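You operate a simulated robot arm through the tools that you are given. There is no shell and no other tool. Be economical: measure what you need, move in short steps, check, and stop when the job is done.

You run a simulated two-armed robot. Do the job below in one go: nothing can be reset, and whatever is moved stays where it is left.

Task
Grease the flat on the bench side inner joint, slide its boot home and tighten both its clamp keys.
Fine: use the green brush and the grease tin, grease first; the brush goes back in its cup. Set down upright: green brush. A coat counts when it lies all over at full strength: go over it till it gets no stronger.

Only the result counts: the job must be done as asked and must still hold three seconds after the hand-in. Knocking over, shifting, dropping, spilling or breaking anything else fails it.

Robot
Two 6-joint arms with two-finger parallel grippers on one trunk, on a base that drives. Base frame: it is fixed to the floor where the robot stands at the start and does not move with it; the origin is under the middle of the robot, x ahead of it, y to its left, z up; the surface under the hand at the start is at about z = 78. Lengths are in cm, angles in degrees, forces in N, time in s.
The left shoulder is at the start at [-8.9, 17.7, 80.6], the right one opposite. With the tool pointing down near the work surface each hand reaches from about 10 to 72 cm from the robot's upright axis, wherever it stands, measured 20 degrees to its own side. Places, roughly: bench side blue clamp key [160, 10, 80]; bench side inner joint [160, 20, 70]; bench side rubber boot [160, 10, 70]; bench side yellow clamp key [160, 0, 70]; grease tin [50, 20, 80]. Payload 1.57 kg a hand.
Tool frame (each hand has its own): the origin (TCP) lies between the finger pads and is the grasp point; the fingertips stand 3 cm ahead of it; z points along the fingers, y is the line along which they close. Largest opening 8 cm; finger width 1.7, thickness 1.2; the body of the gripper, 4 by 8.2 cm, starts 8 cm behind the TCP.
Orientation is that of the tool frame in the base frame, as a unit quaternion [w, x, y, z]. With the fingers straight down and closing along the base's y, the tool's x points along the base's -x, its y along +y and its z along -z.

Tools
- The arms move only by the tool drive_tool. It takes "left_increments", "right_increments" or both (then of equal length, played together; a hand with none holds still); each is a list of rows, each a list of 2 entries, a list of its own where there are three numbers: the shift along the base's x, y, z in cm, then the turn, a rotation vector about the base's x, y, z in degrees. In form: [[[tx, ty, tz], [ax, ay, az]], ...]. A call has 1 to 8 rows; each row shifts and turns the commanded pose from where the row before left it. "left_gripper" and "right_gripper" are, for a hand that has rows, the gripper command, from -1 (shut) to 1 (fully open), values between in proportion, set as the call begins (left out, the last holds). Rows are played at 5 a second. More than 5 cm and 8.6 degrees between two rows, or a gripper value outside its range, and nothing of the call is played. Where a pose cannot be reached the arm comes as near as it can. A force on the tool above 50 N (or 10 N above the force at the start of the call, whichever is more), or a blocked arm, ends the call early, and 0.2 s more pass. The fingers move at their own pace (about 7.2 cm/s each) and stop on an object; they squeeze with about 32 N. The grip force told is the motor's: it shows also when the fingers shut on nothing. Time passes only in rows, and 0.2 s behind the last, so rows that do not move let the fingers close. The reply holds the time, the measured pose of the TCP, the force on the tool along the base axes, the opening and the grip force, in the units named above and with some noise, with the torque about the TCP (base axes, N m) and any sound that the robot's microphone picked up.
- Cameras (640 x 400 px; columns grow to the right, rows downward): "scene" is now at [4.14, 0.99, 153.59]; the picture's right is [0.11, -0.99, 0.00], its down [-0.67, -0.08, -0.74] and it looks along [0.74, 0.08, -0.67] (base axes); focal length 280 px, centre (320, 200). "left" rides on the left gripper at [7.2, 0.7, -12.2] in its tool frame; the picture's right is [-0.09, 1.00, 0.00], its down [-0.84, -0.08, -0.54] and it looks along [-0.54, -0.05, 0.84] (tool axes); focal length 238 px, centre (320, 200). "right" rides on the right gripper at [7.2, -0.7, -12.2] in its tool frame; the picture's right is [0.09, 1.00, 0.00], its down [-0.84, 0.08, -0.54] and it looks along [-0.54, 0.05, 0.84] (tool axes); focal length 238 px, centre (320, 200). There is no depth. A picture from a camera that has moved, and an enlarged one, comes with that camera's place and axes in the base frame and with its lens.
- capture(camera): a new picture of that camera. The clock stands still meanwhile.
- raise_lower(by): slides the trunk up (or, below 0, down) by that many cm; the arms and the scene camera ride with it, the base frame stays. It gives what a move gives, with no picture.
- roll_base(legs): drives the robot by 1 to 6 legs, each [ahead, left, turn to the left] in cm, cm and degrees, along the robot's own axes; the way and the turn of a leg run together, so that a leg with both is an arc; at most 150 cm and 180 degrees a leg. The arms and the cameras ride along, it lands a little off, and it stops where it bumps. It gives what a move gives.
- head_to(pan, tilt): turns the head with the scene camera to pan (to the left, within 143 degrees either way) and tilt (down, from -29 to 69), counted from straight ahead of the robot. It gives what a move gives.
- close_up(camera, box): a new picture of the part [left, top, right, bottom] of that camera's present view, enlarged. The clock stands still meanwhile.
- hand_in(): hands the job in; it is judged then, once.

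Work in short steps. Places have to be worked out from the pictures, the camera data and where the tool is seen: move nearer, look again, correct. Check each grasp and each placing, and mend what went wrong. You have 120 turns and 92 pictures in all, those below and enlarged ones among them. Open the grippers and draw the arms clear of the work before you hand the job in, unless the task says otherwise; then end with one line.

The tools are called after ">>>" as a command line: name --argument value ..., lists and objects as JSON in quotes. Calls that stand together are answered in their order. drive_tool: Moves the arms, as the interface text tells. Its arguments: {"type":"object","properties":{"left_increments":{"type":"array"},"left_gripper":{"type":"number"},"right_increments":{"type":"array"},"right_gripper":{"type":"number"}},"required":[]} The other tools are called the same way: raise_lower (by) slides the trunk up or down; roll_base (legs) drives the base; head_to (pan, tilt) turns the head that bears the scene camera; capture (camera) takes a picture; close_up (camera, box) takes an enlarged picture of a part of a camera's view; hand_in () hands the job in.

At the start:

```text
t: 0.0
left_eef_pos: [46.31, 26.13, 112.57]
left_orientation: [0.0, 0.0, 1.0, -0.001]
left_contact_force: [0.6, -0.2, -0.1]
left_torque: [0.03, -0.03, -0.02]
left_opening: 8.0
left_finger_force: 0.0
right_eef_pos: [39.86, -10.99, 122.41]
right_orientation: [0.0, 0.0, 1.0, 0.0]
right_contact_force: [0.3, -0.1, -0.4]
right_torque: [0.02, -0.02, 0.01]
right_opening: 7.99
right_finger_force: 0.0
trunk travel left (down, up): [-25.0, 7.8]
robot x, y, heading: [-0.37, 0.36, -0.1]
head pan, tilt: [6.5, 42.3]
```

scene: 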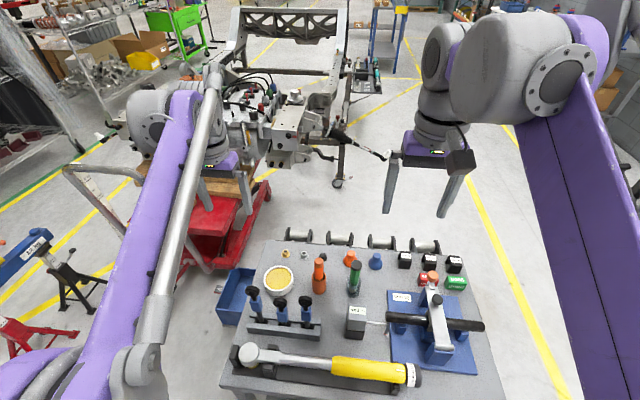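
right: 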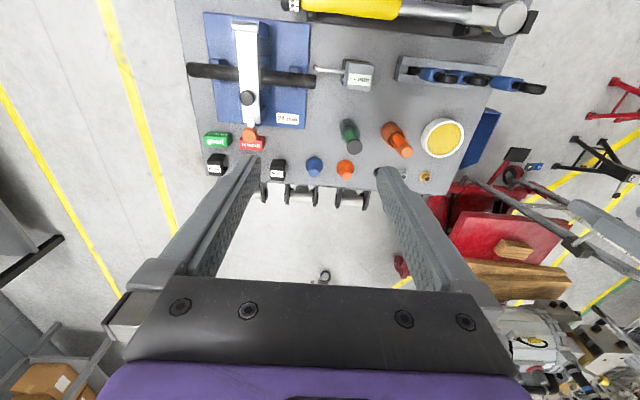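
left: 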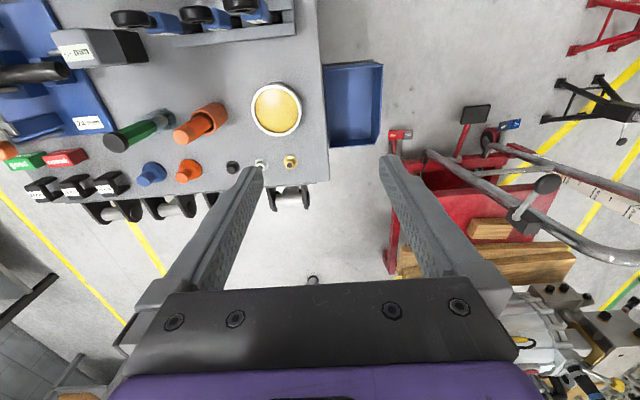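

I'll look closely at the brush, the tin and the far work with enlarged pictures.

>>> close_up --camera "scene" --box '[220, 220, 420, 345]'

>>> close_up --camera "scene" --box '[210, 60, 410, 185]'

>>> close_up --camera "left" --box '[80, 60, 340, 222]'

```text
3.20 times, centred on (320, 282) of scene
camera zoom: at [4.14, 0.99, 153.59], right [0.11, -0.99, 0.0], down [-0.67, -0.08, -0.74], along [0.74, 0.08, -0.67], focal length 895 px, centre (320, -64)
```

zoom: 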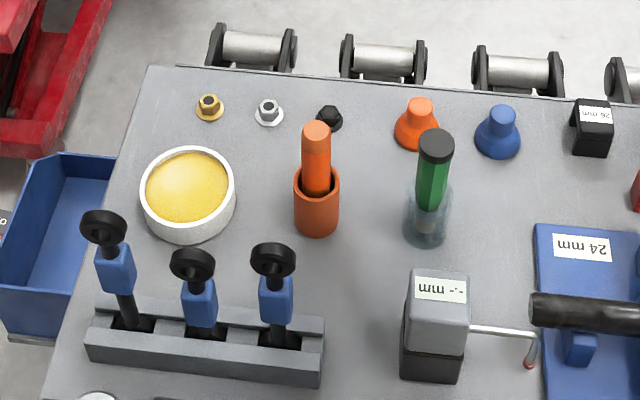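

```text
3.20 times, centred on (310, 122) of scene
camera zoom: at [4.14, 0.99, 153.59], right [0.11, -0.99, 0.0], down [-0.67, -0.08, -0.74], along [0.74, 0.08, -0.67], focal length 895 px, centre (352, 448)
```

zoom: 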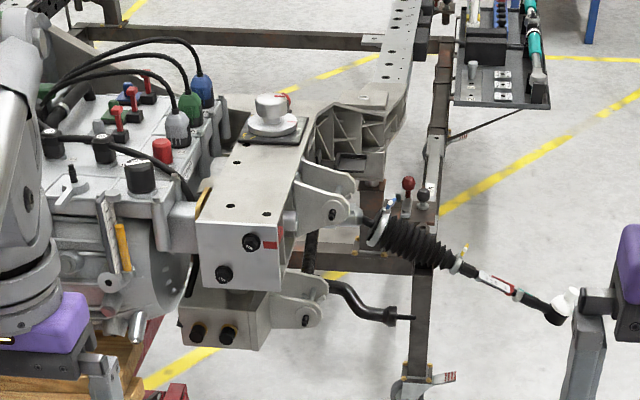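

```text
2.46 times, centred on (210, 141) of left
camera zoom: at [39.01, 26.75, 124.61], right [0.09, 1.0, 0.0], down [0.84, -0.08, 0.54], along [0.54, -0.05, -0.84], focal length 587 px, centre (591, 345)
```

zoom: 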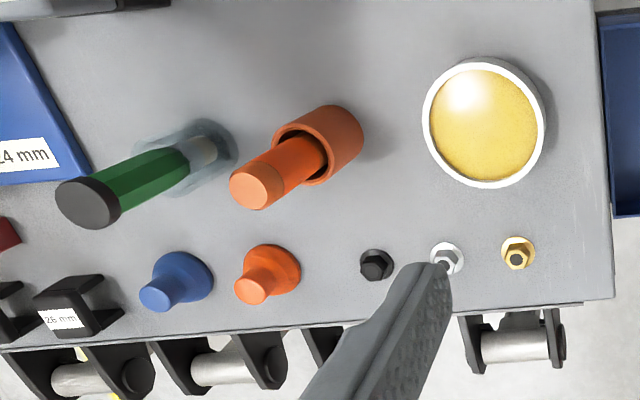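

The brush tops out near (48.2, -4.1, 91) in a glass cup. I bring the right hand above it and look.

>>> drive_tool --right_increments '[[[2, 1.7, -4], [0, 0, 0]], [[2, 1.7, -4], [0, 0, 0]], [[2, 1.7, -4], [0, 0, 0]], [[2.3, 1.8, -4], [0, 0, 0]]]' --right_gripper 0.2

>>> capture --camera "right"

>>> close_up --camera "scene" --box '[280, 200, 440, 300]'

```text
t: 1.0
left_eef_pos: [46.4, 26.07, 112.52]
left_orientation: [0.0, 0.0, 1.0, 0.0]
left_contact_force: [0.2, -0.3, -0.2]
left_torque: [-0.04, 0.02, 0.01]
left_opening: 8.0
left_finger_force: 0.1
right_eef_pos: [48.39, -4.16, 106.28]
right_orientation: [0.0, 0.0, 1.0, 0.0]
right_contact_force: [0.6, 0.7, -1.1]
right_torque: [-0.03, 0.02, -0.02]
right_opening: 4.8
right_finger_force: 0.0
trunk travel left (down, up): [-25.0, 7.8]
robot x, y, heading: [-0.22, 0.16, -0.1]
head pan, tilt: [6.5, 42.3]
```

```text
85 pictures are left
camera right: at [41.18, -4.73, 118.35], right [-0.09, 1.0, 0.0], down [0.84, 0.08, 0.54], along [0.54, 0.05, -0.84], focal length 238 px, centre (320, 200)
```

right: 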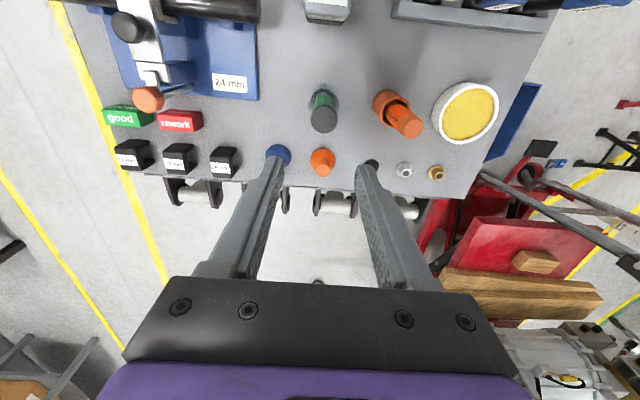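

```text
4.00 times, centred on (360, 250) of scene
camera zoom: at [4.28, 1.04, 153.59], right [0.11, -0.99, 0.0], down [-0.67, -0.08, -0.74], along [0.73, 0.08, -0.67], focal length 1118 px, centre (160, 0)
```

zoom: 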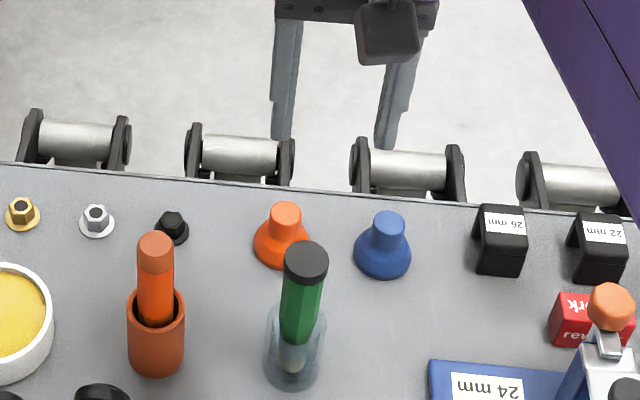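

Brush axis is near (47.9, -3.9), cup rim near z 83.6. I descend to TCP z 87.5 and shut.

>>> drive_tool --right_increments '[[[-0.5, 0.25, -4], [0, 0, 0]], [[0, 0, -5], [0, 0, 0]], [[0, 0, -5], [0, 0, 0]], [[0, 0, -4.5], [0, 0, 0]], [[0, 0, 0], [0, 0, 0]]]' --right_gripper 0.5

>>> close_up --camera "scene" --box '[280, 200, 440, 300]'

```text
t: 2.2
left_eef_pos: [46.28, 26.18, 112.6]
left_orientation: [0.0, 0.0, 1.0, 0.0]
left_contact_force: [0.2, -0.2, 0.8]
left_torque: [0.0, 0.01, 0.0]
left_opening: 8.02
left_finger_force: 0.1
right_eef_pos: [47.77, -3.78, 87.77]
right_orientation: [0.0, 0.0, 1.0, 0.0]
right_contact_force: [-0.6, -0.1, 0.8]
right_torque: [-0.01, 0.01, 0.04]
right_opening: 5.99
right_finger_force: 0.1
trunk travel left (down, up): [-25.0, 7.8]
robot x, y, heading: [0.03, 0.1, 0.1]
head pan, tilt: [6.5, 42.3]
```

```text
4.00 times, centred on (360, 250) of scene
camera zoom: at [4.1, 0.99, 153.59], right [0.11, -0.99, 0.0], down [-0.67, -0.08, -0.74], along [0.74, 0.08, -0.67], focal length 1118 px, centre (160, 0)
```

zoom: 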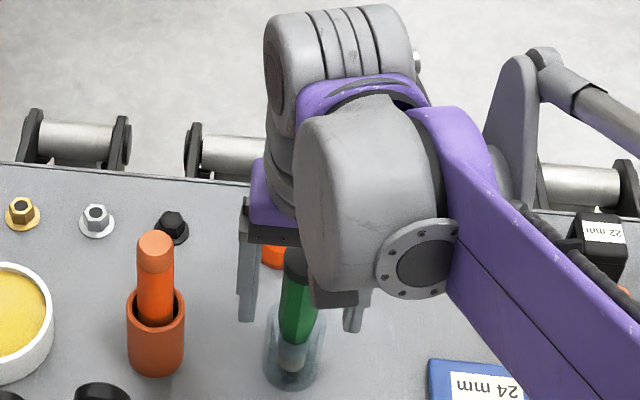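

The fingers straddle the handle well clear of the rim; I shut the gripper.

>>> drive_tool --right_increments '[[[0, 0, 0], [0, 0, 0]], [[0, 0, 0], [0, 0, 0]], [[0, 0, 0], [0, 0, 0]], [[0, 0, 0], [0, 0, 0]]]' --right_gripper -1

>>> capture --camera "right"

```text
t: 3.2
left_eef_pos: [46.27, 26.09, 112.57]
left_orientation: [0.001, 0.0, 1.0, 0.0]
left_contact_force: [0.0, 0.1, -0.5]
left_torque: [0.02, 0.02, 0.01]
left_opening: 8.02
left_finger_force: 0.0
right_eef_pos: [47.66, -3.78, 87.7]
right_orientation: [0.0, 0.0, 1.0, 0.0]
right_contact_force: [-0.1, 0.3, -0.5]
right_torque: [0.03, 0.0, 0.0]
right_opening: 2.87
right_finger_force: 31.7
trunk travel left (down, up): [-25.0, 7.8]
robot x, y, heading: [-0.07, 0.03, -0.2]
head pan, tilt: [6.5, 42.3]
```

```text
82 pictures are left
camera right: at [40.44, -4.37, 99.87], right [-0.09, 1.0, 0.0], down [0.84, 0.08, 0.54], along [0.54, 0.05, -0.84], focal length 238 px, centre (320, 200)
```

right: 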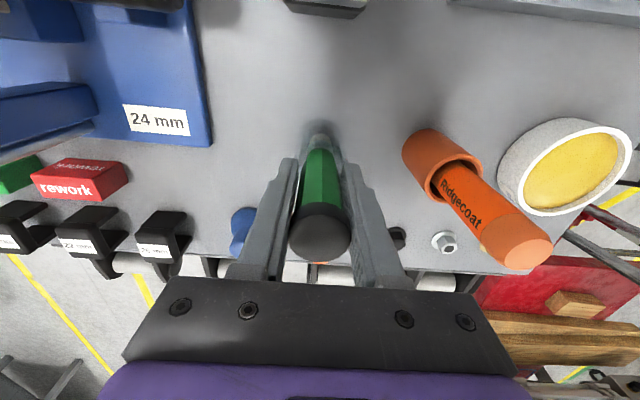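

Held at 2.87 cm. I lift straight up and look at the bristles.

>>> drive_tool --right_increments '[[[0, 0, 3], [0, 0, 0]], [[0, 0, 4], [0, 0, 0]], [[0, 0, 4], [0, 0, 0]], [[0, 0, 2], [0, 0, 0]]]'

>>> capture --camera "scene"

>>> capture --camera "left"

```text
t: 4.2
left_eef_pos: [46.22, 26.07, 112.71]
left_orientation: [0.0, 0.0, 1.0, 0.0]
left_contact_force: [0.0, 0.4, 0.7]
left_torque: [0.01, 0.01, 0.01]
left_opening: 8.0
left_finger_force: 0.0
right_eef_pos: [47.95, -4.03, 100.83]
right_orientation: [0.0, -0.001, 1.0, 0.0]
right_contact_force: [-0.8, -0.8, -0.7]
right_torque: [0.0, -0.03, 0.01]
right_opening: 2.85
right_finger_force: 31.9
trunk travel left (down, up): [-25.0, 7.8]
robot x, y, heading: [-0.07, -0.06, 0.0]
head pan, tilt: [6.5, 42.3]
```

```text
81 pictures are left
camera scene: at [4.14, 0.99, 153.59], right [0.11, -0.99, 0.0], down [-0.67, -0.08, -0.74], along [0.74, 0.08, -0.67], focal length 280 px, centre (320, 200)
```

scene: 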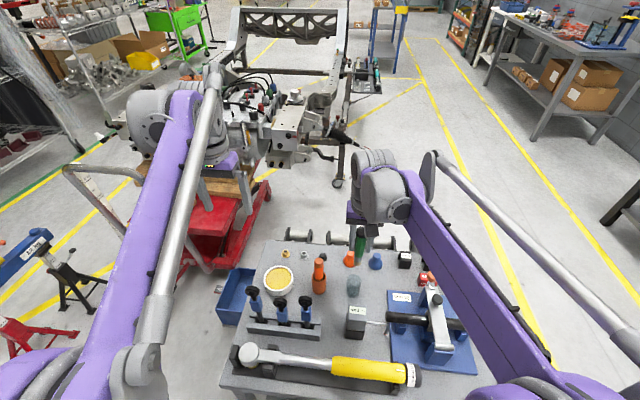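

```text
80 pictures are left
camera left: at [39.0, 26.75, 124.61], right [0.09, 1.0, 0.0], down [0.84, -0.08, 0.54], along [0.54, -0.05, -0.84], focal length 238 px, centre (320, 200)
```

left: 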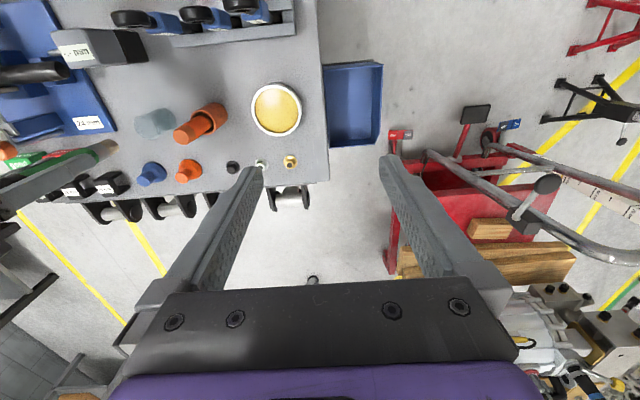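

The brush tip is about 9 cm below the TCP. The tin centre is near (48.3, 17.9); I move the left arm aside and the brush over the tin, staying high.

>>> drive_tool --left_increments '[[[-1, 4, 1], [0, 0, 0]], [[-1, 4, 1], [0, 0, 0]], [[-1, 4, 1], [0, 0, 0]], [[-1, 4, 1], [0, 0, 0]], [[-1, 2, 0], [0, 0, 0]], [[0, 0, 0], [0, 0, 0]]]' --right_increments '[[[0, 2, 1], [0, 0, 0]], [[0, 4, 0], [0, 0, 0]], [[0, 4, 0], [0, 0, 0]], [[0.2, 4, 0], [0, 0, 0]], [[0.2, 4, 0], [0, 0, 0]], [[0.2, 3.7, -2], [0, 0, 0]]]'

>>> close_up --camera "scene" --box '[200, 200, 360, 300]'

>>> capture --camera "right"

```text
t: 5.6
left_eef_pos: [41.4, 44.05, 116.59]
left_orientation: [0.0, 0.0, 1.0, 0.001]
left_contact_force: [-0.2, -0.1, 0.5]
left_torque: [-0.07, -0.01, -0.01]
left_opening: 7.99
left_finger_force: 0.0
right_eef_pos: [48.24, 17.81, 99.76]
right_orientation: [0.0, 0.0, 1.0, -0.001]
right_contact_force: [-0.5, -0.1, -0.3]
right_torque: [-0.01, 0.0, -0.02]
right_opening: 2.86
right_finger_force: 32.5
trunk travel left (down, up): [-25.0, 7.8]
robot x, y, heading: [0.29, 0.02, -0.0]
head pan, tilt: [6.5, 42.3]
```

```text
4.00 times, centred on (280, 250) of scene
camera zoom: at [4.22, 1.09, 153.59], right [0.11, -0.99, 0.0], down [-0.67, -0.08, -0.74], along [0.73, 0.08, -0.67], focal length 1118 px, centre (480, 0)
```

zoom: 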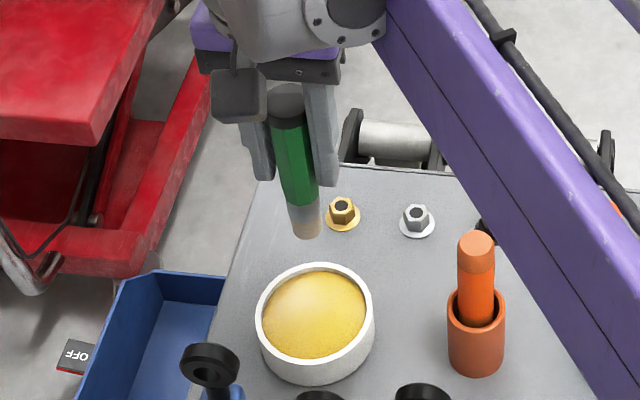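

```text
78 pictures are left
camera right: at [41.0, 17.26, 111.8], right [-0.09, 1.0, 0.0], down [0.84, 0.08, 0.54], along [0.54, 0.05, -0.84], focal length 238 px, centre (320, 200)
```

right: 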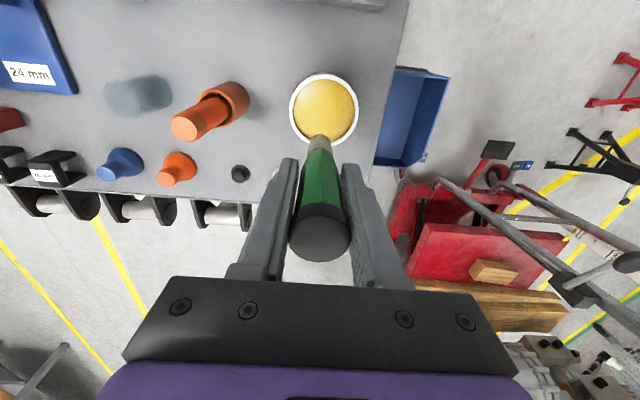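

Tip is right under the TCP and the tin centre is near (47.5, 18.1). I descend toward the grease gradually.

>>> drive_tool --right_increments '[[[-0.7, 0.2, -3], [0, 0, 0]], [[0, 0, -3], [0, 0, 0]], [[0, 0, -2.5], [0, 0, 0]], [[0, 0, -0.8], [0, 0, 0]], [[0, 0, -0.5], [0, 0, 0]]]'

>>> close_up --camera "scene" --box '[240, 230, 320, 310]'

```text
t: 6.8
left_eef_pos: [41.42, 43.98, 116.75]
left_orientation: [0.001, 0.0, 1.0, 0.0]
left_contact_force: [-0.1, 0.9, -0.2]
left_torque: [-0.01, 0.02, 0.01]
left_opening: 8.02
left_finger_force: 0.1
right_eef_pos: [47.49, 17.89, 90.2]
right_orientation: [0.002, 0.0, 1.0, -0.001]
right_contact_force: [3.2, -0.3, 25.5]
right_torque: [-0.01, -0.29, 0.03]
right_opening: 2.83
right_finger_force: 32.2
trunk travel left (down, up): [-25.0, 7.8]
robot x, y, heading: [0.08, -0.1, 0.0]
head pan, tilt: [6.5, 42.3]
```

```text
5.00 times, centred on (280, 270) of scene
camera zoom: at [3.95, 0.89, 153.63], right [0.11, -0.99, 0.0], down [-0.67, -0.08, -0.74], along [0.74, 0.08, -0.67], focal length 1398 px, centre (520, -150)
```

zoom: 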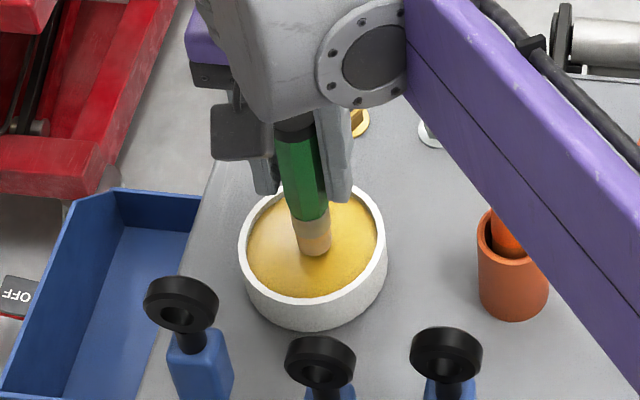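

Contact at 25 N: the bristles are on the grease. I lift off and check the tip.

>>> drive_tool --right_increments '[[[0, 0, 0.6], [0, 0, 0]], [[0, 0, 4], [0, 0, 0]], [[0, 0, 4], [0, 0, 0]], [[0, 0, 2], [0, 0, 0]]]'

>>> close_up --camera "scene" --box '[240, 200, 320, 280]'

```text
t: 7.8
left_eef_pos: [41.48, 43.98, 116.6]
left_orientation: [0.0, 0.0, 1.0, 0.0]
left_contact_force: [-0.1, 0.8, -0.2]
left_torque: [-0.04, 0.03, 0.01]
left_opening: 8.02
left_finger_force: 0.0
right_eef_pos: [47.56, 18.05, 100.77]
right_orientation: [0.001, 0.0, 1.0, 0.0]
right_contact_force: [-0.4, 0.5, -0.1]
right_torque: [0.04, -0.01, -0.01]
right_opening: 2.82
right_finger_force: 31.6
trunk travel left (down, up): [-25.0, 7.8]
robot x, y, heading: [-0.23, -0.15, -0.0]
head pan, tilt: [6.5, 42.3]
```

```text
5.00 times, centred on (280, 240) of scene
camera zoom: at [4.12, 0.98, 153.59], right [0.11, -0.99, 0.0], down [-0.67, -0.08, -0.74], along [0.74, 0.08, -0.67], focal length 1398 px, centre (520, 0)
```

zoom: 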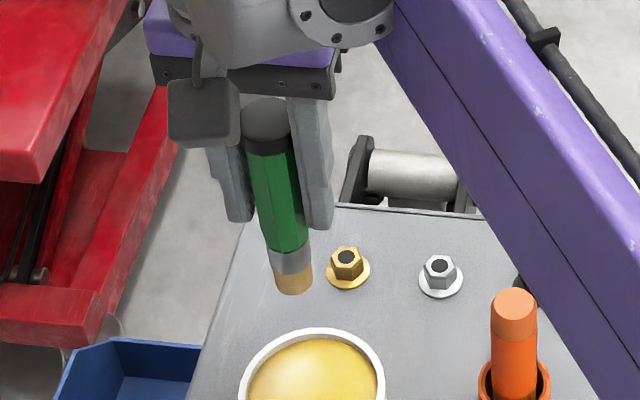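

The bristles are loaded. I draw the arms back a bit before driving around the bench to the right.

>>> drive_tool --left_increments '[[[-2, -4, 0], [0, 0, 0]], [[-2, -4, 0], [0, 0, 0]], [[-2, -4, 0], [0, 0, 0]], [[-2, -3, 0], [0, 0, 0]], [[-2, 0, 0], [0, 0, 0]], [[0, 0, 0], [0, 0, 0]], [[0, 0, 0], [0, 0, 0]], [[0, 0, 0], [0, 0, 0]]]' --right_increments '[[[-1, -5, 1], [0, 0, 0]], [[-1, -5, 1], [0, 0, 0]], [[-1, -5, 1], [0, 0, 0]], [[-1, -5, 1], [0, 0, 0]], [[-2, -5, 1], [0, 0, 0]], [[-2, -5, 1], [0, 0, 0]], [[-2, -4, 1], [0, 0, 0]], [[-2, 0, 1], [0, 0, 0]]]'

>>> head_to --pan -45 --tilt 40

>>> capture --camera "scene"

```text
refused: row 1 steps farther than a row can; nothing moved
```

```text
t: 9.0
left_eef_pos: [41.52, 43.92, 116.55]
left_orientation: [0.0, 0.001, 1.0, 0.001]
left_contact_force: [0.0, 0.4, 0.4]
left_torque: [-0.03, -0.02, 0.01]
left_opening: 8.02
left_finger_force: 0.1
right_eef_pos: [47.66, 18.11, 100.67]
right_orientation: [0.0, 0.001, 1.0, 0.0]
right_contact_force: [-0.8, 0.3, -0.2]
right_torque: [0.01, -0.03, 0.01]
right_opening: 2.87
right_finger_force: 31.8
trunk travel left (down, up): [-25.0, 7.8]
robot x, y, heading: [-0.02, 0.03, 0.2]
head pan, tilt: [-45.0, 40.0]
```

```text
75 pictures are left
camera scene: at [1.87, -5.97, 153.92], right [-0.71, -0.71, 0.0], down [-0.45, 0.45, -0.77], along [0.54, -0.54, -0.64], focal length 280 px, centre (320, 200)
```

scene: 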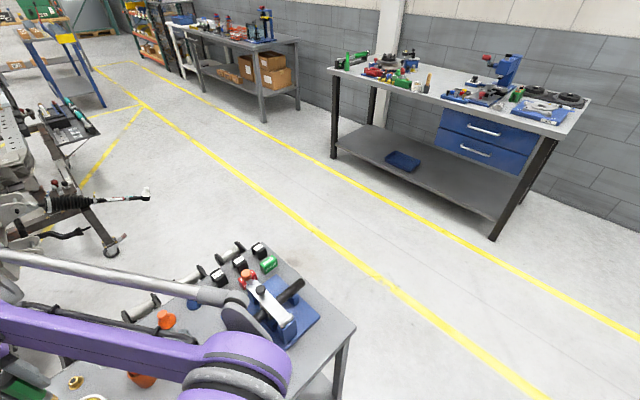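

The right aisle is clear to about y = -190. I redo the tuck with shorter steps.

>>> drive_tool --left_increments '[[[-2, -4, 0], [0, 0, 0]], [[-2, -4, 0], [0, 0, 0]], [[-2, -4, 0], [0, 0, 0]], [[-2, -3, 0], [0, 0, 0]], [[-2, 0, 0], [0, 0, 0]], [[0, 0, 0], [0, 0, 0]], [[0, 0, 0], [0, 0, 0]], [[0, 0, 0], [0, 0, 0]]]' --right_increments '[[[-1, -4.5, 1], [0, 0, 0]], [[-1, -4.5, 1], [0, 0, 0]], [[-1, -4.5, 1], [0, 0, 0]], [[-1, -4.5, 1], [0, 0, 0]], [[-2, -4.4, 1], [0, 0, 0]], [[-2, -4.4, 1], [0, 0, 0]], [[-2, -4, 1], [0, 0, 0]], [[-2, 0, 1], [0, 0, 0]]]'

>>> roll_base --legs '[[0, -95, 0], [110, 0, 0]]'

>>> head_to --pan 60 --tilt 40

>>> capture --camera "scene"

```text
t: 10.8
left_eef_pos: [31.11, 29.21, 116.45]
left_orientation: [0.0, 0.001, 1.0, 0.0]
left_contact_force: [0.0, -0.3, 0.6]
left_torque: [0.0, 0.02, 0.01]
left_opening: 8.0
left_finger_force: 0.1
right_eef_pos: [35.64, -12.81, 108.49]
right_orientation: [0.001, 0.0, 1.0, -0.001]
right_contact_force: [0.4, 0.5, -0.9]
right_torque: [0.01, 0.02, 0.01]
right_opening: 2.87
right_finger_force: 32.6
trunk travel left (down, up): [-25.0, 7.8]
robot x, y, heading: [-0.17, -0.21, -0.1]
head pan, tilt: [-45.0, 40.0]
```

```text
t: 14.0
left_eef_pos: [30.59, 11.72, 116.49]
left_orientation: [0.0, 0.001, 1.0, 0.001]
left_contact_force: [-0.3, -1.2, -0.4]
left_torque: [0.03, -0.04, -0.01]
left_opening: 8.0
left_finger_force: 0.1
right_eef_pos: [34.96, -30.38, 108.54]
right_orientation: [0.001, 0.002, 1.0, 0.0]
right_contact_force: [-0.7, -0.6, -0.3]
right_torque: [0.01, -0.02, 0.03]
right_opening: 2.87
right_finger_force: 32.5
trunk travel left (down, up): [-25.0, 7.8]
robot x, y, heading: [-0.84, -17.21, -0.3]
head pan, tilt: [-45.0, 40.0]
stopped in leg 1: the robot was blocked; the commanded pose is now the measured one
```

```text
t: 15.8
left_eef_pos: [30.59, 11.55, 116.48]
left_orientation: [0.0, 0.002, 1.0, 0.0]
left_contact_force: [0.3, 0.6, 0.4]
left_torque: [-0.02, 0.0, 0.0]
left_opening: 7.99
left_finger_force: 0.0
right_eef_pos: [34.95, -30.4, 108.46]
right_orientation: [0.0, 0.002, 1.0, 0.0]
right_contact_force: [-0.5, 0.0, 0.9]
right_torque: [0.01, -0.02, -0.02]
right_opening: 2.86
right_finger_force: 31.8
trunk travel left (down, up): [-25.0, 7.8]
robot x, y, heading: [-0.65, -17.67, -0.4]
head pan, tilt: [60.0, 40.0]
```

```text
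74 pictures are left
camera scene: at [-0.61, -10.05, 153.92], right [0.86, -0.5, 0.0], down [-0.32, -0.56, -0.77], along [0.39, 0.66, -0.64], focal length 280 px, centre (320, 200)
```

scene: 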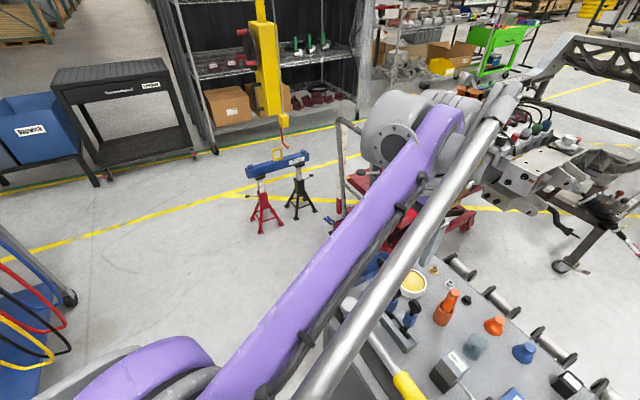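

Blocked at y -17.6, probably by a bench leg against the base. I check behind the robot before backing up.

>>> head_to --pan -135 --tilt 40

>>> capture --camera "scene"

>>> head_to --pan -50 --tilt 60

>>> capture --camera "scene"

```text
t: 18.6
left_eef_pos: [30.49, 11.65, 116.45]
left_orientation: [0.0, 0.002, 1.0, 0.0]
left_contact_force: [1.0, -0.3, -0.3]
left_torque: [0.01, 0.02, -0.01]
left_opening: 7.98
left_finger_force: 0.1
right_eef_pos: [34.87, -30.41, 108.59]
right_orientation: [0.0, 0.002, 1.0, 0.0]
right_contact_force: [-0.2, 0.1, -0.2]
right_torque: [0.01, -0.04, 0.03]
right_opening: 2.84
right_finger_force: 31.8
trunk travel left (down, up): [-25.0, 7.8]
robot x, y, heading: [-0.6, -17.62, -0.1]
head pan, tilt: [-135.0, 40.0]
```

```text
73 pictures are left
camera scene: at [-10.92, -23.39, 153.93], right [-0.7, 0.71, 0.0], down [0.46, 0.45, -0.77], along [-0.54, -0.54, -0.64], focal length 280 px, centre (320, 200)
```

scene: 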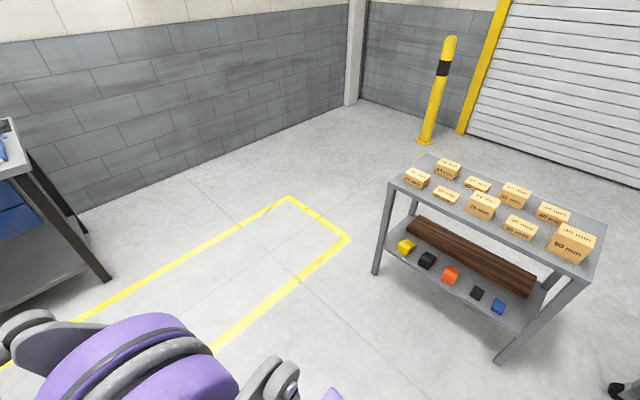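

```text
t: 20.2
left_eef_pos: [30.61, 11.65, 116.5]
left_orientation: [-0.001, 0.001, 1.0, 0.0]
left_contact_force: [0.7, 0.5, 0.3]
left_torque: [-0.04, 0.01, -0.01]
left_opening: 7.99
left_finger_force: 0.0
right_eef_pos: [34.84, -30.34, 108.59]
right_orientation: [0.0, 0.002, 1.0, 0.0]
right_contact_force: [-0.6, 0.0, 0.0]
right_torque: [-0.02, 0.0, 0.02]
right_opening: 2.85
right_finger_force: 31.9
trunk travel left (down, up): [-25.0, 7.8]
robot x, y, heading: [-0.43, -17.79, -0.2]
head pan, tilt: [-50.0, 60.0]
```

```text
72 pictures are left
camera scene: at [-0.62, -22.52, 151.25], right [-0.77, -0.64, 0.0], down [-0.55, 0.67, -0.5], along [0.32, -0.38, -0.87], focal length 280 px, centre (320, 200)
```

scene: 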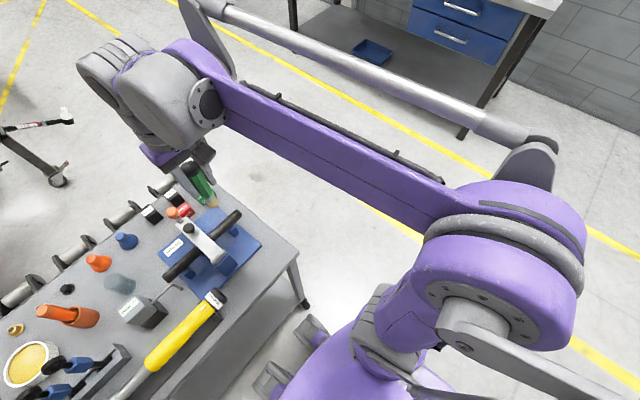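

A shelf stands behind at about x = -110, so backing 40 cm is safe. Then right, ahead past the bench.

>>> roll_base --legs '[[-40, 0, 0], [0, -80, 0], [150, 0, 0]]'

>>> head_to --pan 60 --tilt 35

>>> capture --camera "scene"

```text
t: 37.0
left_eef_pos: [140.61, -75.07, 116.56]
left_orientation: [0.001, 0.023, 1.0, 0.0]
left_contact_force: [-0.3, 0.1, 0.1]
left_torque: [0.01, 0.0, -0.02]
left_opening: 8.01
left_finger_force: 0.0
right_eef_pos: [143.23, -117.29, 108.55]
right_orientation: [0.0, 0.023, 1.0, 0.0]
right_contact_force: [-0.1, -0.2, -0.7]
right_torque: [-0.01, 0.0, 0.02]
right_opening: 2.82
right_finger_force: 31.4
trunk travel left (down, up): [-25.0, 7.8]
robot x, y, heading: [108.19, -102.66, -2.9]
head pan, tilt: [-50.0, 60.0]
```

```text
t: 38.8
left_eef_pos: [140.8, -75.02, 116.47]
left_orientation: [0.0, 0.022, 1.0, 0.0]
left_contact_force: [0.4, -0.7, 1.1]
left_torque: [-0.02, 0.02, -0.01]
left_opening: 8.0
left_finger_force: 0.1
right_eef_pos: [143.22, -117.23, 108.48]
right_orientation: [0.001, 0.024, 1.0, 0.0]
right_contact_force: [-0.5, 0.1, 0.2]
right_torque: [0.02, 0.01, -0.02]
right_opening: 2.83
right_finger_force: 31.7
trunk travel left (down, up): [-25.0, 7.8]
robot x, y, heading: [108.07, -102.78, -2.7]
head pan, tilt: [60.0, 35.0]
```

```text
71 pictures are left
camera scene: at [108.82, -95.23, 154.68], right [0.84, -0.54, 0.0], down [-0.31, -0.48, -0.82], along [0.44, 0.69, -0.57], focal length 280 px, centre (320, 200)
```

scene: 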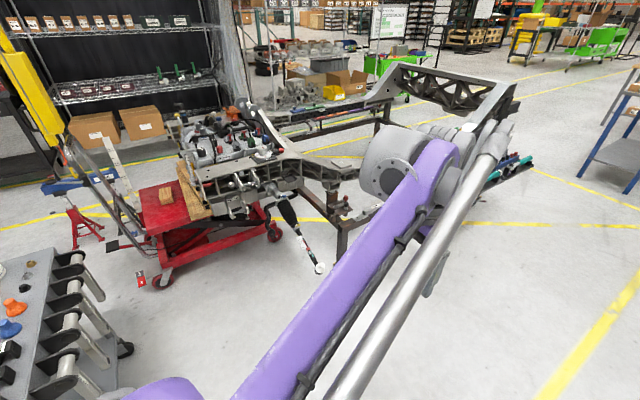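

>>> close_up --camera "scene" --box '[180, 110, 380, 280]'

```text
2.35 times, centred on (280, 195) of scene
camera zoom: at [108.82, -95.23, 154.68], right [0.84, -0.54, 0.0], down [-0.31, -0.48, -0.82], along [0.44, 0.69, -0.57], focal length 658 px, centre (414, 212)
```

zoom: 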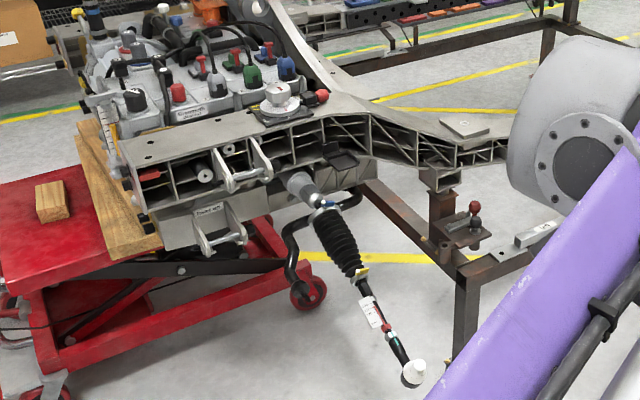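

The joint (grey), blue key, boot and yellow key are visible, with the rod running toward -y. I drive left to about (108, -20) squared to +x and look closer.

>>> roll_base --legs '[[0, 0, 2.7], [0, 83, 0]]'

>>> head_to --pan 25 --tilt 50

>>> capture --camera "scene"

```text
t: 46.8
left_eef_pos: [139.38, 7.96, 116.44]
left_orientation: [0.0, 0.0, 1.0, 0.0]
left_contact_force: [0.2, -0.1, 0.2]
left_torque: [0.02, -0.01, 0.0]
left_opening: 7.99
left_finger_force: 0.1
right_eef_pos: [143.94, -33.97, 108.61]
right_orientation: [0.001, 0.0, 1.0, -0.001]
right_contact_force: [-0.2, -0.1, -0.2]
right_torque: [0.03, 0.0, -0.03]
right_opening: 2.83
right_finger_force: 32.5
trunk travel left (down, up): [-25.0, 7.8]
robot x, y, heading: [108.14, -20.91, -0.2]
head pan, tilt: [60.0, 35.0]
```

```text
t: 47.8
left_eef_pos: [139.45, 7.9, 116.49]
left_orientation: [0.0, 0.0, 1.0, 0.0]
left_contact_force: [-0.1, 0.4, 0.2]
left_torque: [0.0, -0.01, 0.0]
left_opening: 8.01
left_finger_force: 0.1
right_eef_pos: [143.82, -33.99, 108.6]
right_orientation: [0.0, -0.001, 1.0, -0.001]
right_contact_force: [-0.4, -0.6, -0.7]
right_torque: [0.01, 0.02, 0.0]
right_opening: 2.85
right_finger_force: 31.7
trunk travel left (down, up): [-25.0, 7.8]
robot x, y, heading: [108.35, -21.06, 0.1]
head pan, tilt: [25.0, 50.0]
```

```text
69 pictures are left
camera scene: at [111.05, -17.92, 152.51], right [0.42, -0.91, 0.0], down [-0.69, -0.32, -0.64], along [0.58, 0.27, -0.77], focal length 280 px, centre (320, 200)
```

scene: 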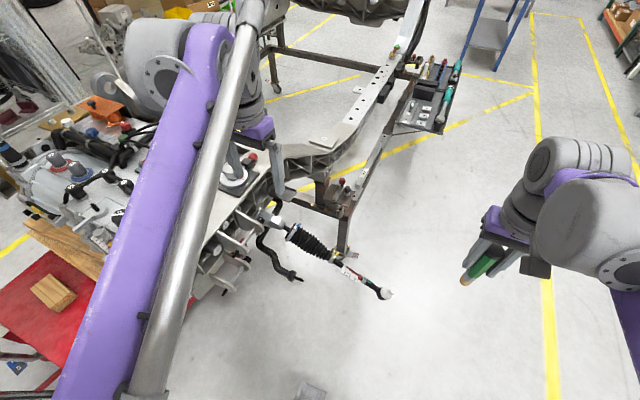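

>>> close_up --camera "scene" --box '[230, 175, 410, 310]'

>>> capture --camera "left"

```text
2.96 times, centred on (320, 242) of scene
camera zoom: at [111.05, -17.92, 152.51], right [0.42, -0.91, 0.0], down [-0.69, -0.32, -0.64], along [0.58, 0.27, -0.77], focal length 828 px, centre (320, 74)
```

zoom: 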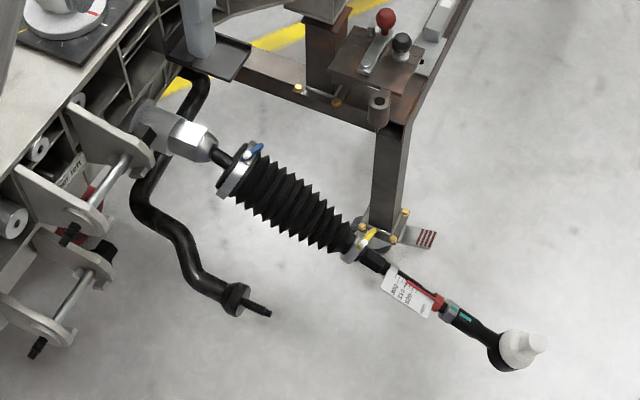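

```text
67 pictures are left
camera left: at [132.18, 8.59, 128.55], right [0.09, 1.0, 0.0], down [0.84, -0.08, 0.54], along [0.54, -0.05, -0.84], focal length 238 px, centre (320, 200)
```

left: 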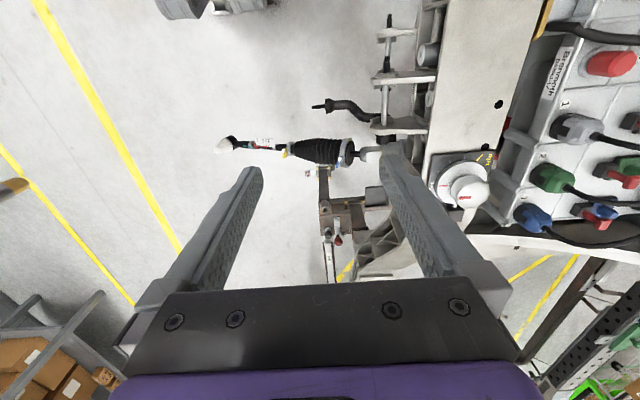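

Everything is free here. I shift 24 cm further left so the right hand reaches the joint well, then bring the left camera over it.

>>> roll_base --legs '[[0, 24, 0]]'

>>> drive_tool --left_increments '[[[2, -4, -2], [0, 0, 0]], [[2, -4, -2], [0, 0, 0]], [[2, -4, -2], [0, 0, 0]], [[2, -4, -4], [0, 0, 0]], [[2, -1, -4], [0, 0, 0]], [[0, 0, -4], [0, 0, 0]], [[0, 0, -4], [0, 0, 0]]]'

>>> capture --camera "left"

```text
t: 50.5
left_eef_pos: [139.33, 32.4, 116.48]
left_orientation: [0.0, -0.003, 1.0, 0.0]
left_contact_force: [0.0, 0.0, 0.4]
left_torque: [-0.02, -0.03, 0.02]
left_opening: 8.01
left_finger_force: 0.1
right_eef_pos: [143.96, -9.62, 108.61]
right_orientation: [-0.001, -0.002, 1.0, 0.0]
right_contact_force: [-0.1, 0.0, -0.6]
right_torque: [0.02, 0.0, -0.02]
right_opening: 2.85
right_finger_force: 32.2
trunk travel left (down, up): [-25.0, 7.8]
robot x, y, heading: [108.16, 3.22, 0.4]
head pan, tilt: [25.0, 50.0]
```

```text
refused: row 4 steps farther than a row can; nothing moved
```

```text
66 pictures are left
camera left: at [132.03, 32.97, 128.54], right [0.09, 1.0, 0.0], down [0.84, -0.07, 0.54], along [0.54, -0.05, -0.84], focal length 238 px, centre (320, 200)
```

left: 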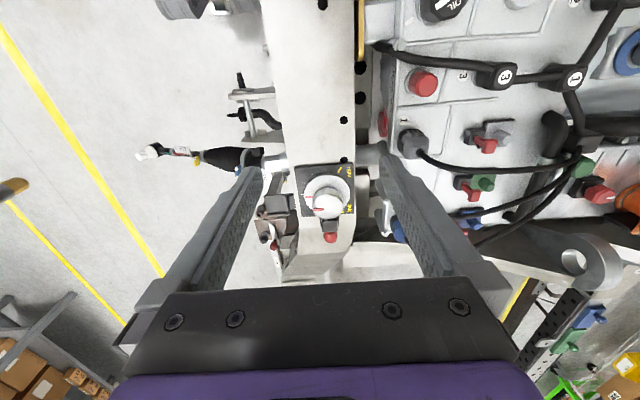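

I lower the left hand near y 17, clear of the crossmember (its edge is about y 27), for a close view of the joint.

>>> drive_tool --left_increments '[[[2, -4, -1], [0, 0, 0]], [[2, -4, -1], [0, 0, 0]], [[2, -4, -2], [0, 0, 0]], [[2, -3.4, -3], [0, 0, 0]], [[2, 0, -4], [0, 0, 0]], [[0.7, 0, -4.5], [0, 0, 0]], [[0, 0, -4.5], [0, 0, 0]], [[0, 0, -4], [0, 0, 0]]]'

>>> capture --camera "left"

```text
t: 52.3
left_eef_pos: [149.97, 16.95, 92.07]
left_orientation: [0.0, -0.002, 1.0, -0.001]
left_contact_force: [0.7, 0.6, -0.2]
left_torque: [0.0, 0.02, 0.0]
left_opening: 8.01
left_finger_force: 0.2
right_eef_pos: [143.86, -9.59, 108.59]
right_orientation: [0.0, -0.003, 1.0, 0.0]
right_contact_force: [-0.2, 0.4, -0.4]
right_torque: [0.01, -0.01, 0.02]
right_opening: 2.81
right_finger_force: 32.2
trunk travel left (down, up): [-25.0, 7.8]
robot x, y, heading: [107.97, 2.87, 0.3]
head pan, tilt: [25.0, 50.0]
```

```text
65 pictures are left
camera left: at [142.63, 17.49, 104.14], right [0.09, 1.0, 0.0], down [0.84, -0.07, 0.54], along [0.54, -0.05, -0.84], focal length 238 px, centre (320, 200)
```

left: 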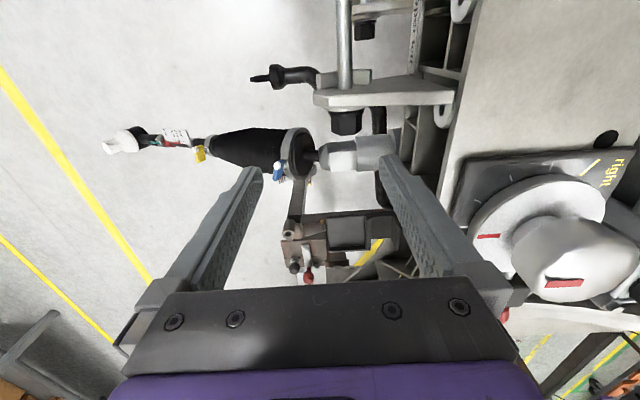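

>>> close_up --camera "left" --box '[180, 90, 420, 240]'

>>> capture --camera "scene"

```text
2.67 times, centred on (300, 165) of left
camera zoom: at [142.63, 17.49, 104.14], right [0.09, 1.0, 0.0], down [0.84, -0.07, 0.54], along [0.54, -0.05, -0.84], focal length 636 px, centre (373, 293)
```

zoom: 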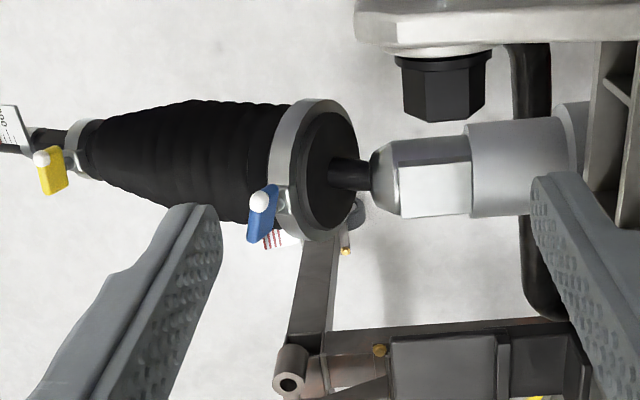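

```text
63 pictures are left
camera scene: at [111.07, 6.36, 152.51], right [0.43, -0.9, 0.0], down [-0.69, -0.33, -0.64], along [0.58, 0.27, -0.77], focal length 280 px, centre (320, 200)
```

scene: 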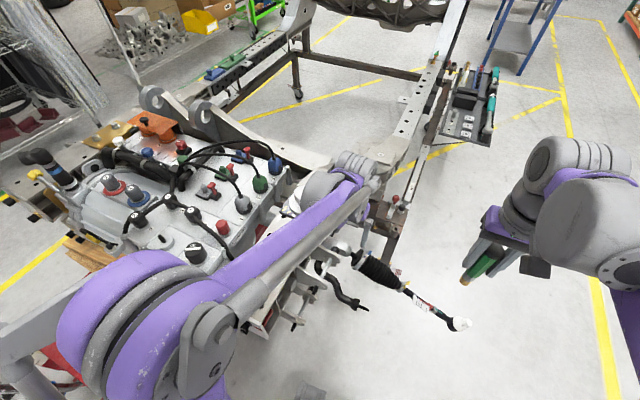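

The flat is a bright upward-facing facet about 4 cm along y and 3.4 wide, centred near (157.4, 19.6, ~71). I move the left hand up and away to the left, then bring the brush over.

>>> drive_tool --left_increments '[[[-1, 0, 4.5], [0, 0, 0]], [[-1, 0, 4.5], [0, 0, 0]], [[-2, 2, 4], [0, 0, 0]], [[-2, 4, 2], [0, 0, 0]], [[-2, 4, 2], [0, 0, 0]], [[-1, 4, 1], [0, 0, 0]], [[0, 4, 0], [0, 0, 0]], [[0, 3, 0], [0, 0, 0]]]'

>>> drive_tool --right_increments '[[[1.5, 4, -1], [0, 0, 0]], [[1.5, 4, -1], [0, 0, 0]], [[1.5, 4, -1], [0, 0, 0]], [[2, 4, -2], [0, 0, 0]], [[2, 4, -2], [0, 0, 0]], [[2, 4, -2], [0, 0, 0]], [[2, 4, -2], [0, 0, 0]], [[1, 1.2, -4], [0, 0, 0]]]'

>>> capture --camera "right"

>>> capture --camera "scene"

```text
t: 54.1
left_eef_pos: [141.05, 37.87, 110.45]
left_orientation: [0.0, -0.002, 1.0, -0.001]
left_contact_force: [-0.4, -0.2, 0.4]
left_torque: [-0.01, -0.03, 0.02]
left_opening: 7.99
left_finger_force: 0.0
right_eef_pos: [143.81, -9.65, 108.49]
right_orientation: [0.0, -0.002, 1.0, 0.001]
right_contact_force: [0.2, 0.1, -0.9]
right_torque: [-0.01, 0.0, 0.0]
right_opening: 2.84
right_finger_force: 31.6
trunk travel left (down, up): [-25.0, 7.8]
robot x, y, heading: [108.49, 2.87, 0.1]
head pan, tilt: [25.0, 50.0]
```

```text
t: 55.9
left_eef_pos: [141.22, 37.79, 110.48]
left_orientation: [0.001, -0.002, 1.0, 0.0]
left_contact_force: [0.2, 0.2, 0.0]
left_torque: [0.03, -0.01, 0.0]
left_opening: 8.0
left_finger_force: 0.1
right_eef_pos: [157.32, 19.46, 93.36]
right_orientation: [0.0, -0.003, 1.0, 0.0]
right_contact_force: [-0.8, -1.0, -1.1]
right_torque: [-0.01, 0.01, 0.0]
right_opening: 2.83
right_finger_force: 31.5
trunk travel left (down, up): [-25.0, 7.8]
robot x, y, heading: [107.71, 3.12, -0.0]
head pan, tilt: [25.0, 50.0]
```

```text
62 pictures are left
camera right: at [149.99, 18.85, 105.56], right [-0.1, 1.0, 0.0], down [0.84, 0.08, 0.54], along [0.54, 0.05, -0.84], focal length 238 px, centre (320, 200)
```

right: 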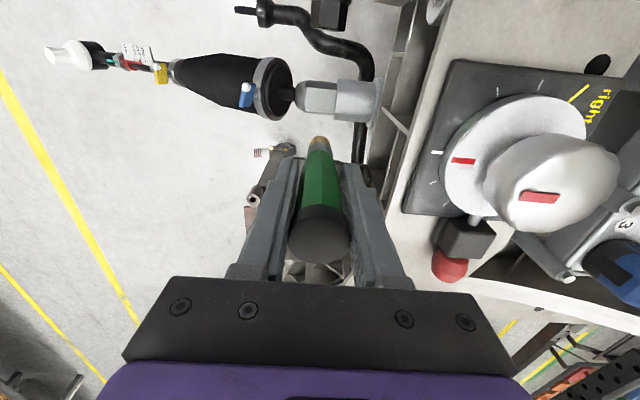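

```text
61 pictures are left
camera scene: at [111.06, 6.36, 152.51], right [0.43, -0.9, 0.0], down [-0.69, -0.33, -0.64], along [0.58, 0.27, -0.77], focal length 280 px, centre (320, 200)
```

scene: 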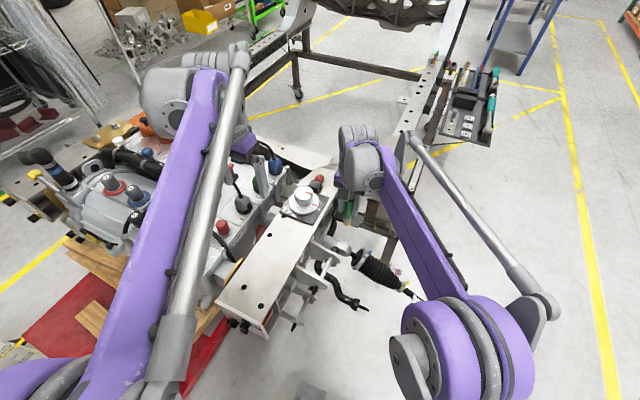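

The tip hovers near the flat. I take an enlarged view to fix the flat's place accurately.

>>> close_up --camera "right" --box '[230, 40, 410, 160]'

>>> close_up --camera "scene" --box '[310, 180, 420, 300]'

>>> capture --camera "left"

```text
3.33 times, centred on (320, 100) of right
camera zoom: at [149.99, 18.85, 105.56], right [-0.1, 1.0, 0.0], down [0.84, 0.08, 0.54], along [0.54, 0.05, -0.84], focal length 794 px, centre (320, 533)
```

zoom: 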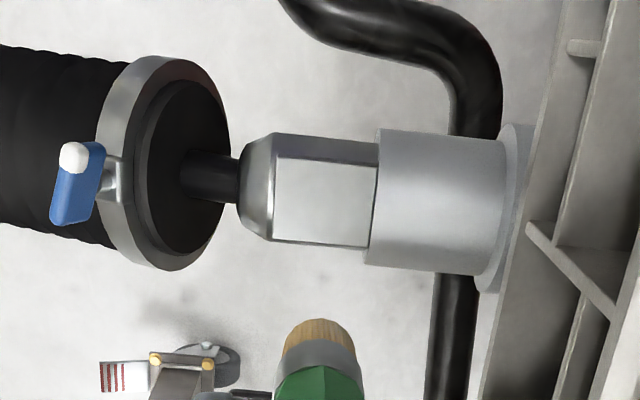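

```text
3.33 times, centred on (365, 240) of scene
camera zoom: at [111.06, 6.36, 152.51], right [0.43, -0.9, 0.0], down [-0.69, -0.33, -0.64], along [0.58, 0.27, -0.77], focal length 932 px, centre (170, 67)
```

zoom: 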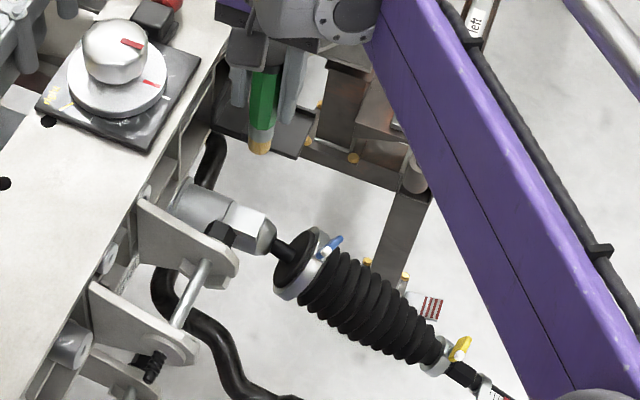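

```text
58 pictures are left
camera left: at [133.87, 38.46, 122.51], right [0.09, 1.0, 0.0], down [0.84, -0.07, 0.54], along [0.54, -0.05, -0.84], focal length 238 px, centre (320, 200)
```

left: 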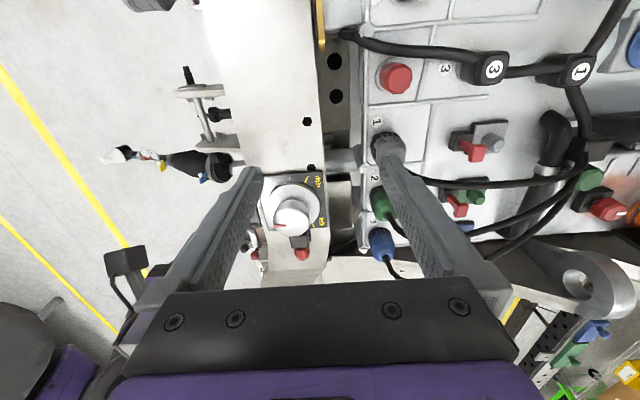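

The flat works out at about (155.5, 19.4, 74.5). I move over it and descend in small steps, feeling for contact.

>>> drive_tool --right_increments '[[[-1.8, 0, -2.5], [0, 0, 0]], [[0, 0, -2.5], [0, 0, 0]], [[0, 0, -2], [0, 0, 0]], [[0, 0, -0.8], [0, 0, 0]]]'

>>> close_up --camera "right" --box '[230, 40, 410, 160]'

>>> close_up --camera "scene" --box '[310, 200, 400, 280]'

```text
t: 56.9
left_eef_pos: [141.08, 37.9, 110.51]
left_orientation: [0.0, -0.002, 1.0, 0.0]
left_contact_force: [0.1, -0.2, -0.2]
left_torque: [0.0, -0.02, -0.01]
left_opening: 7.98
left_finger_force: 0.0
right_eef_pos: [155.6, 19.59, 85.69]
right_orientation: [0.0, -0.001, 1.0, 0.0]
right_contact_force: [0.1, -0.6, 0.1]
right_torque: [0.0, -0.04, -0.04]
right_opening: 2.85
right_finger_force: 32.2
trunk travel left (down, up): [-25.0, 7.8]
robot x, y, heading: [107.98, 2.96, 0.1]
head pan, tilt: [25.0, 50.0]
```

```text
3.33 times, centred on (320, 100) of right
camera zoom: at [148.24, 18.95, 97.84], right [-0.1, 1.0, 0.0], down [0.84, 0.08, 0.54], along [0.54, 0.05, -0.84], focal length 794 px, centre (320, 533)
```

zoom: 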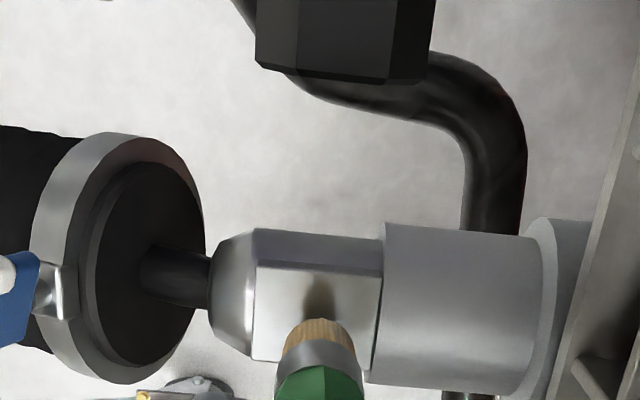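

```text
5.00 times, centred on (355, 240) of scene
camera zoom: at [111.02, 6.36, 152.51], right [0.43, -0.9, 0.0], down [-0.69, -0.33, -0.64], along [0.58, 0.27, -0.77], focal length 1398 px, centre (145, 0)
```

zoom: 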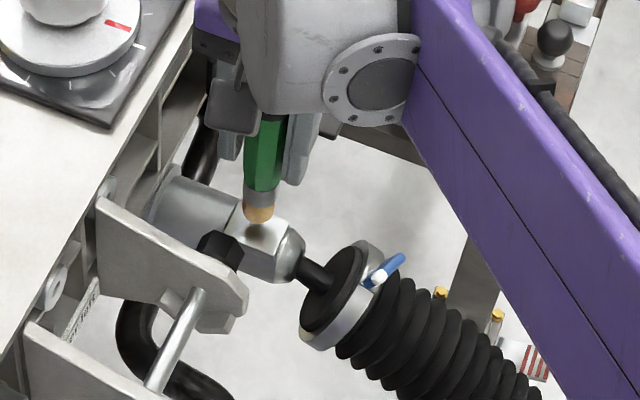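

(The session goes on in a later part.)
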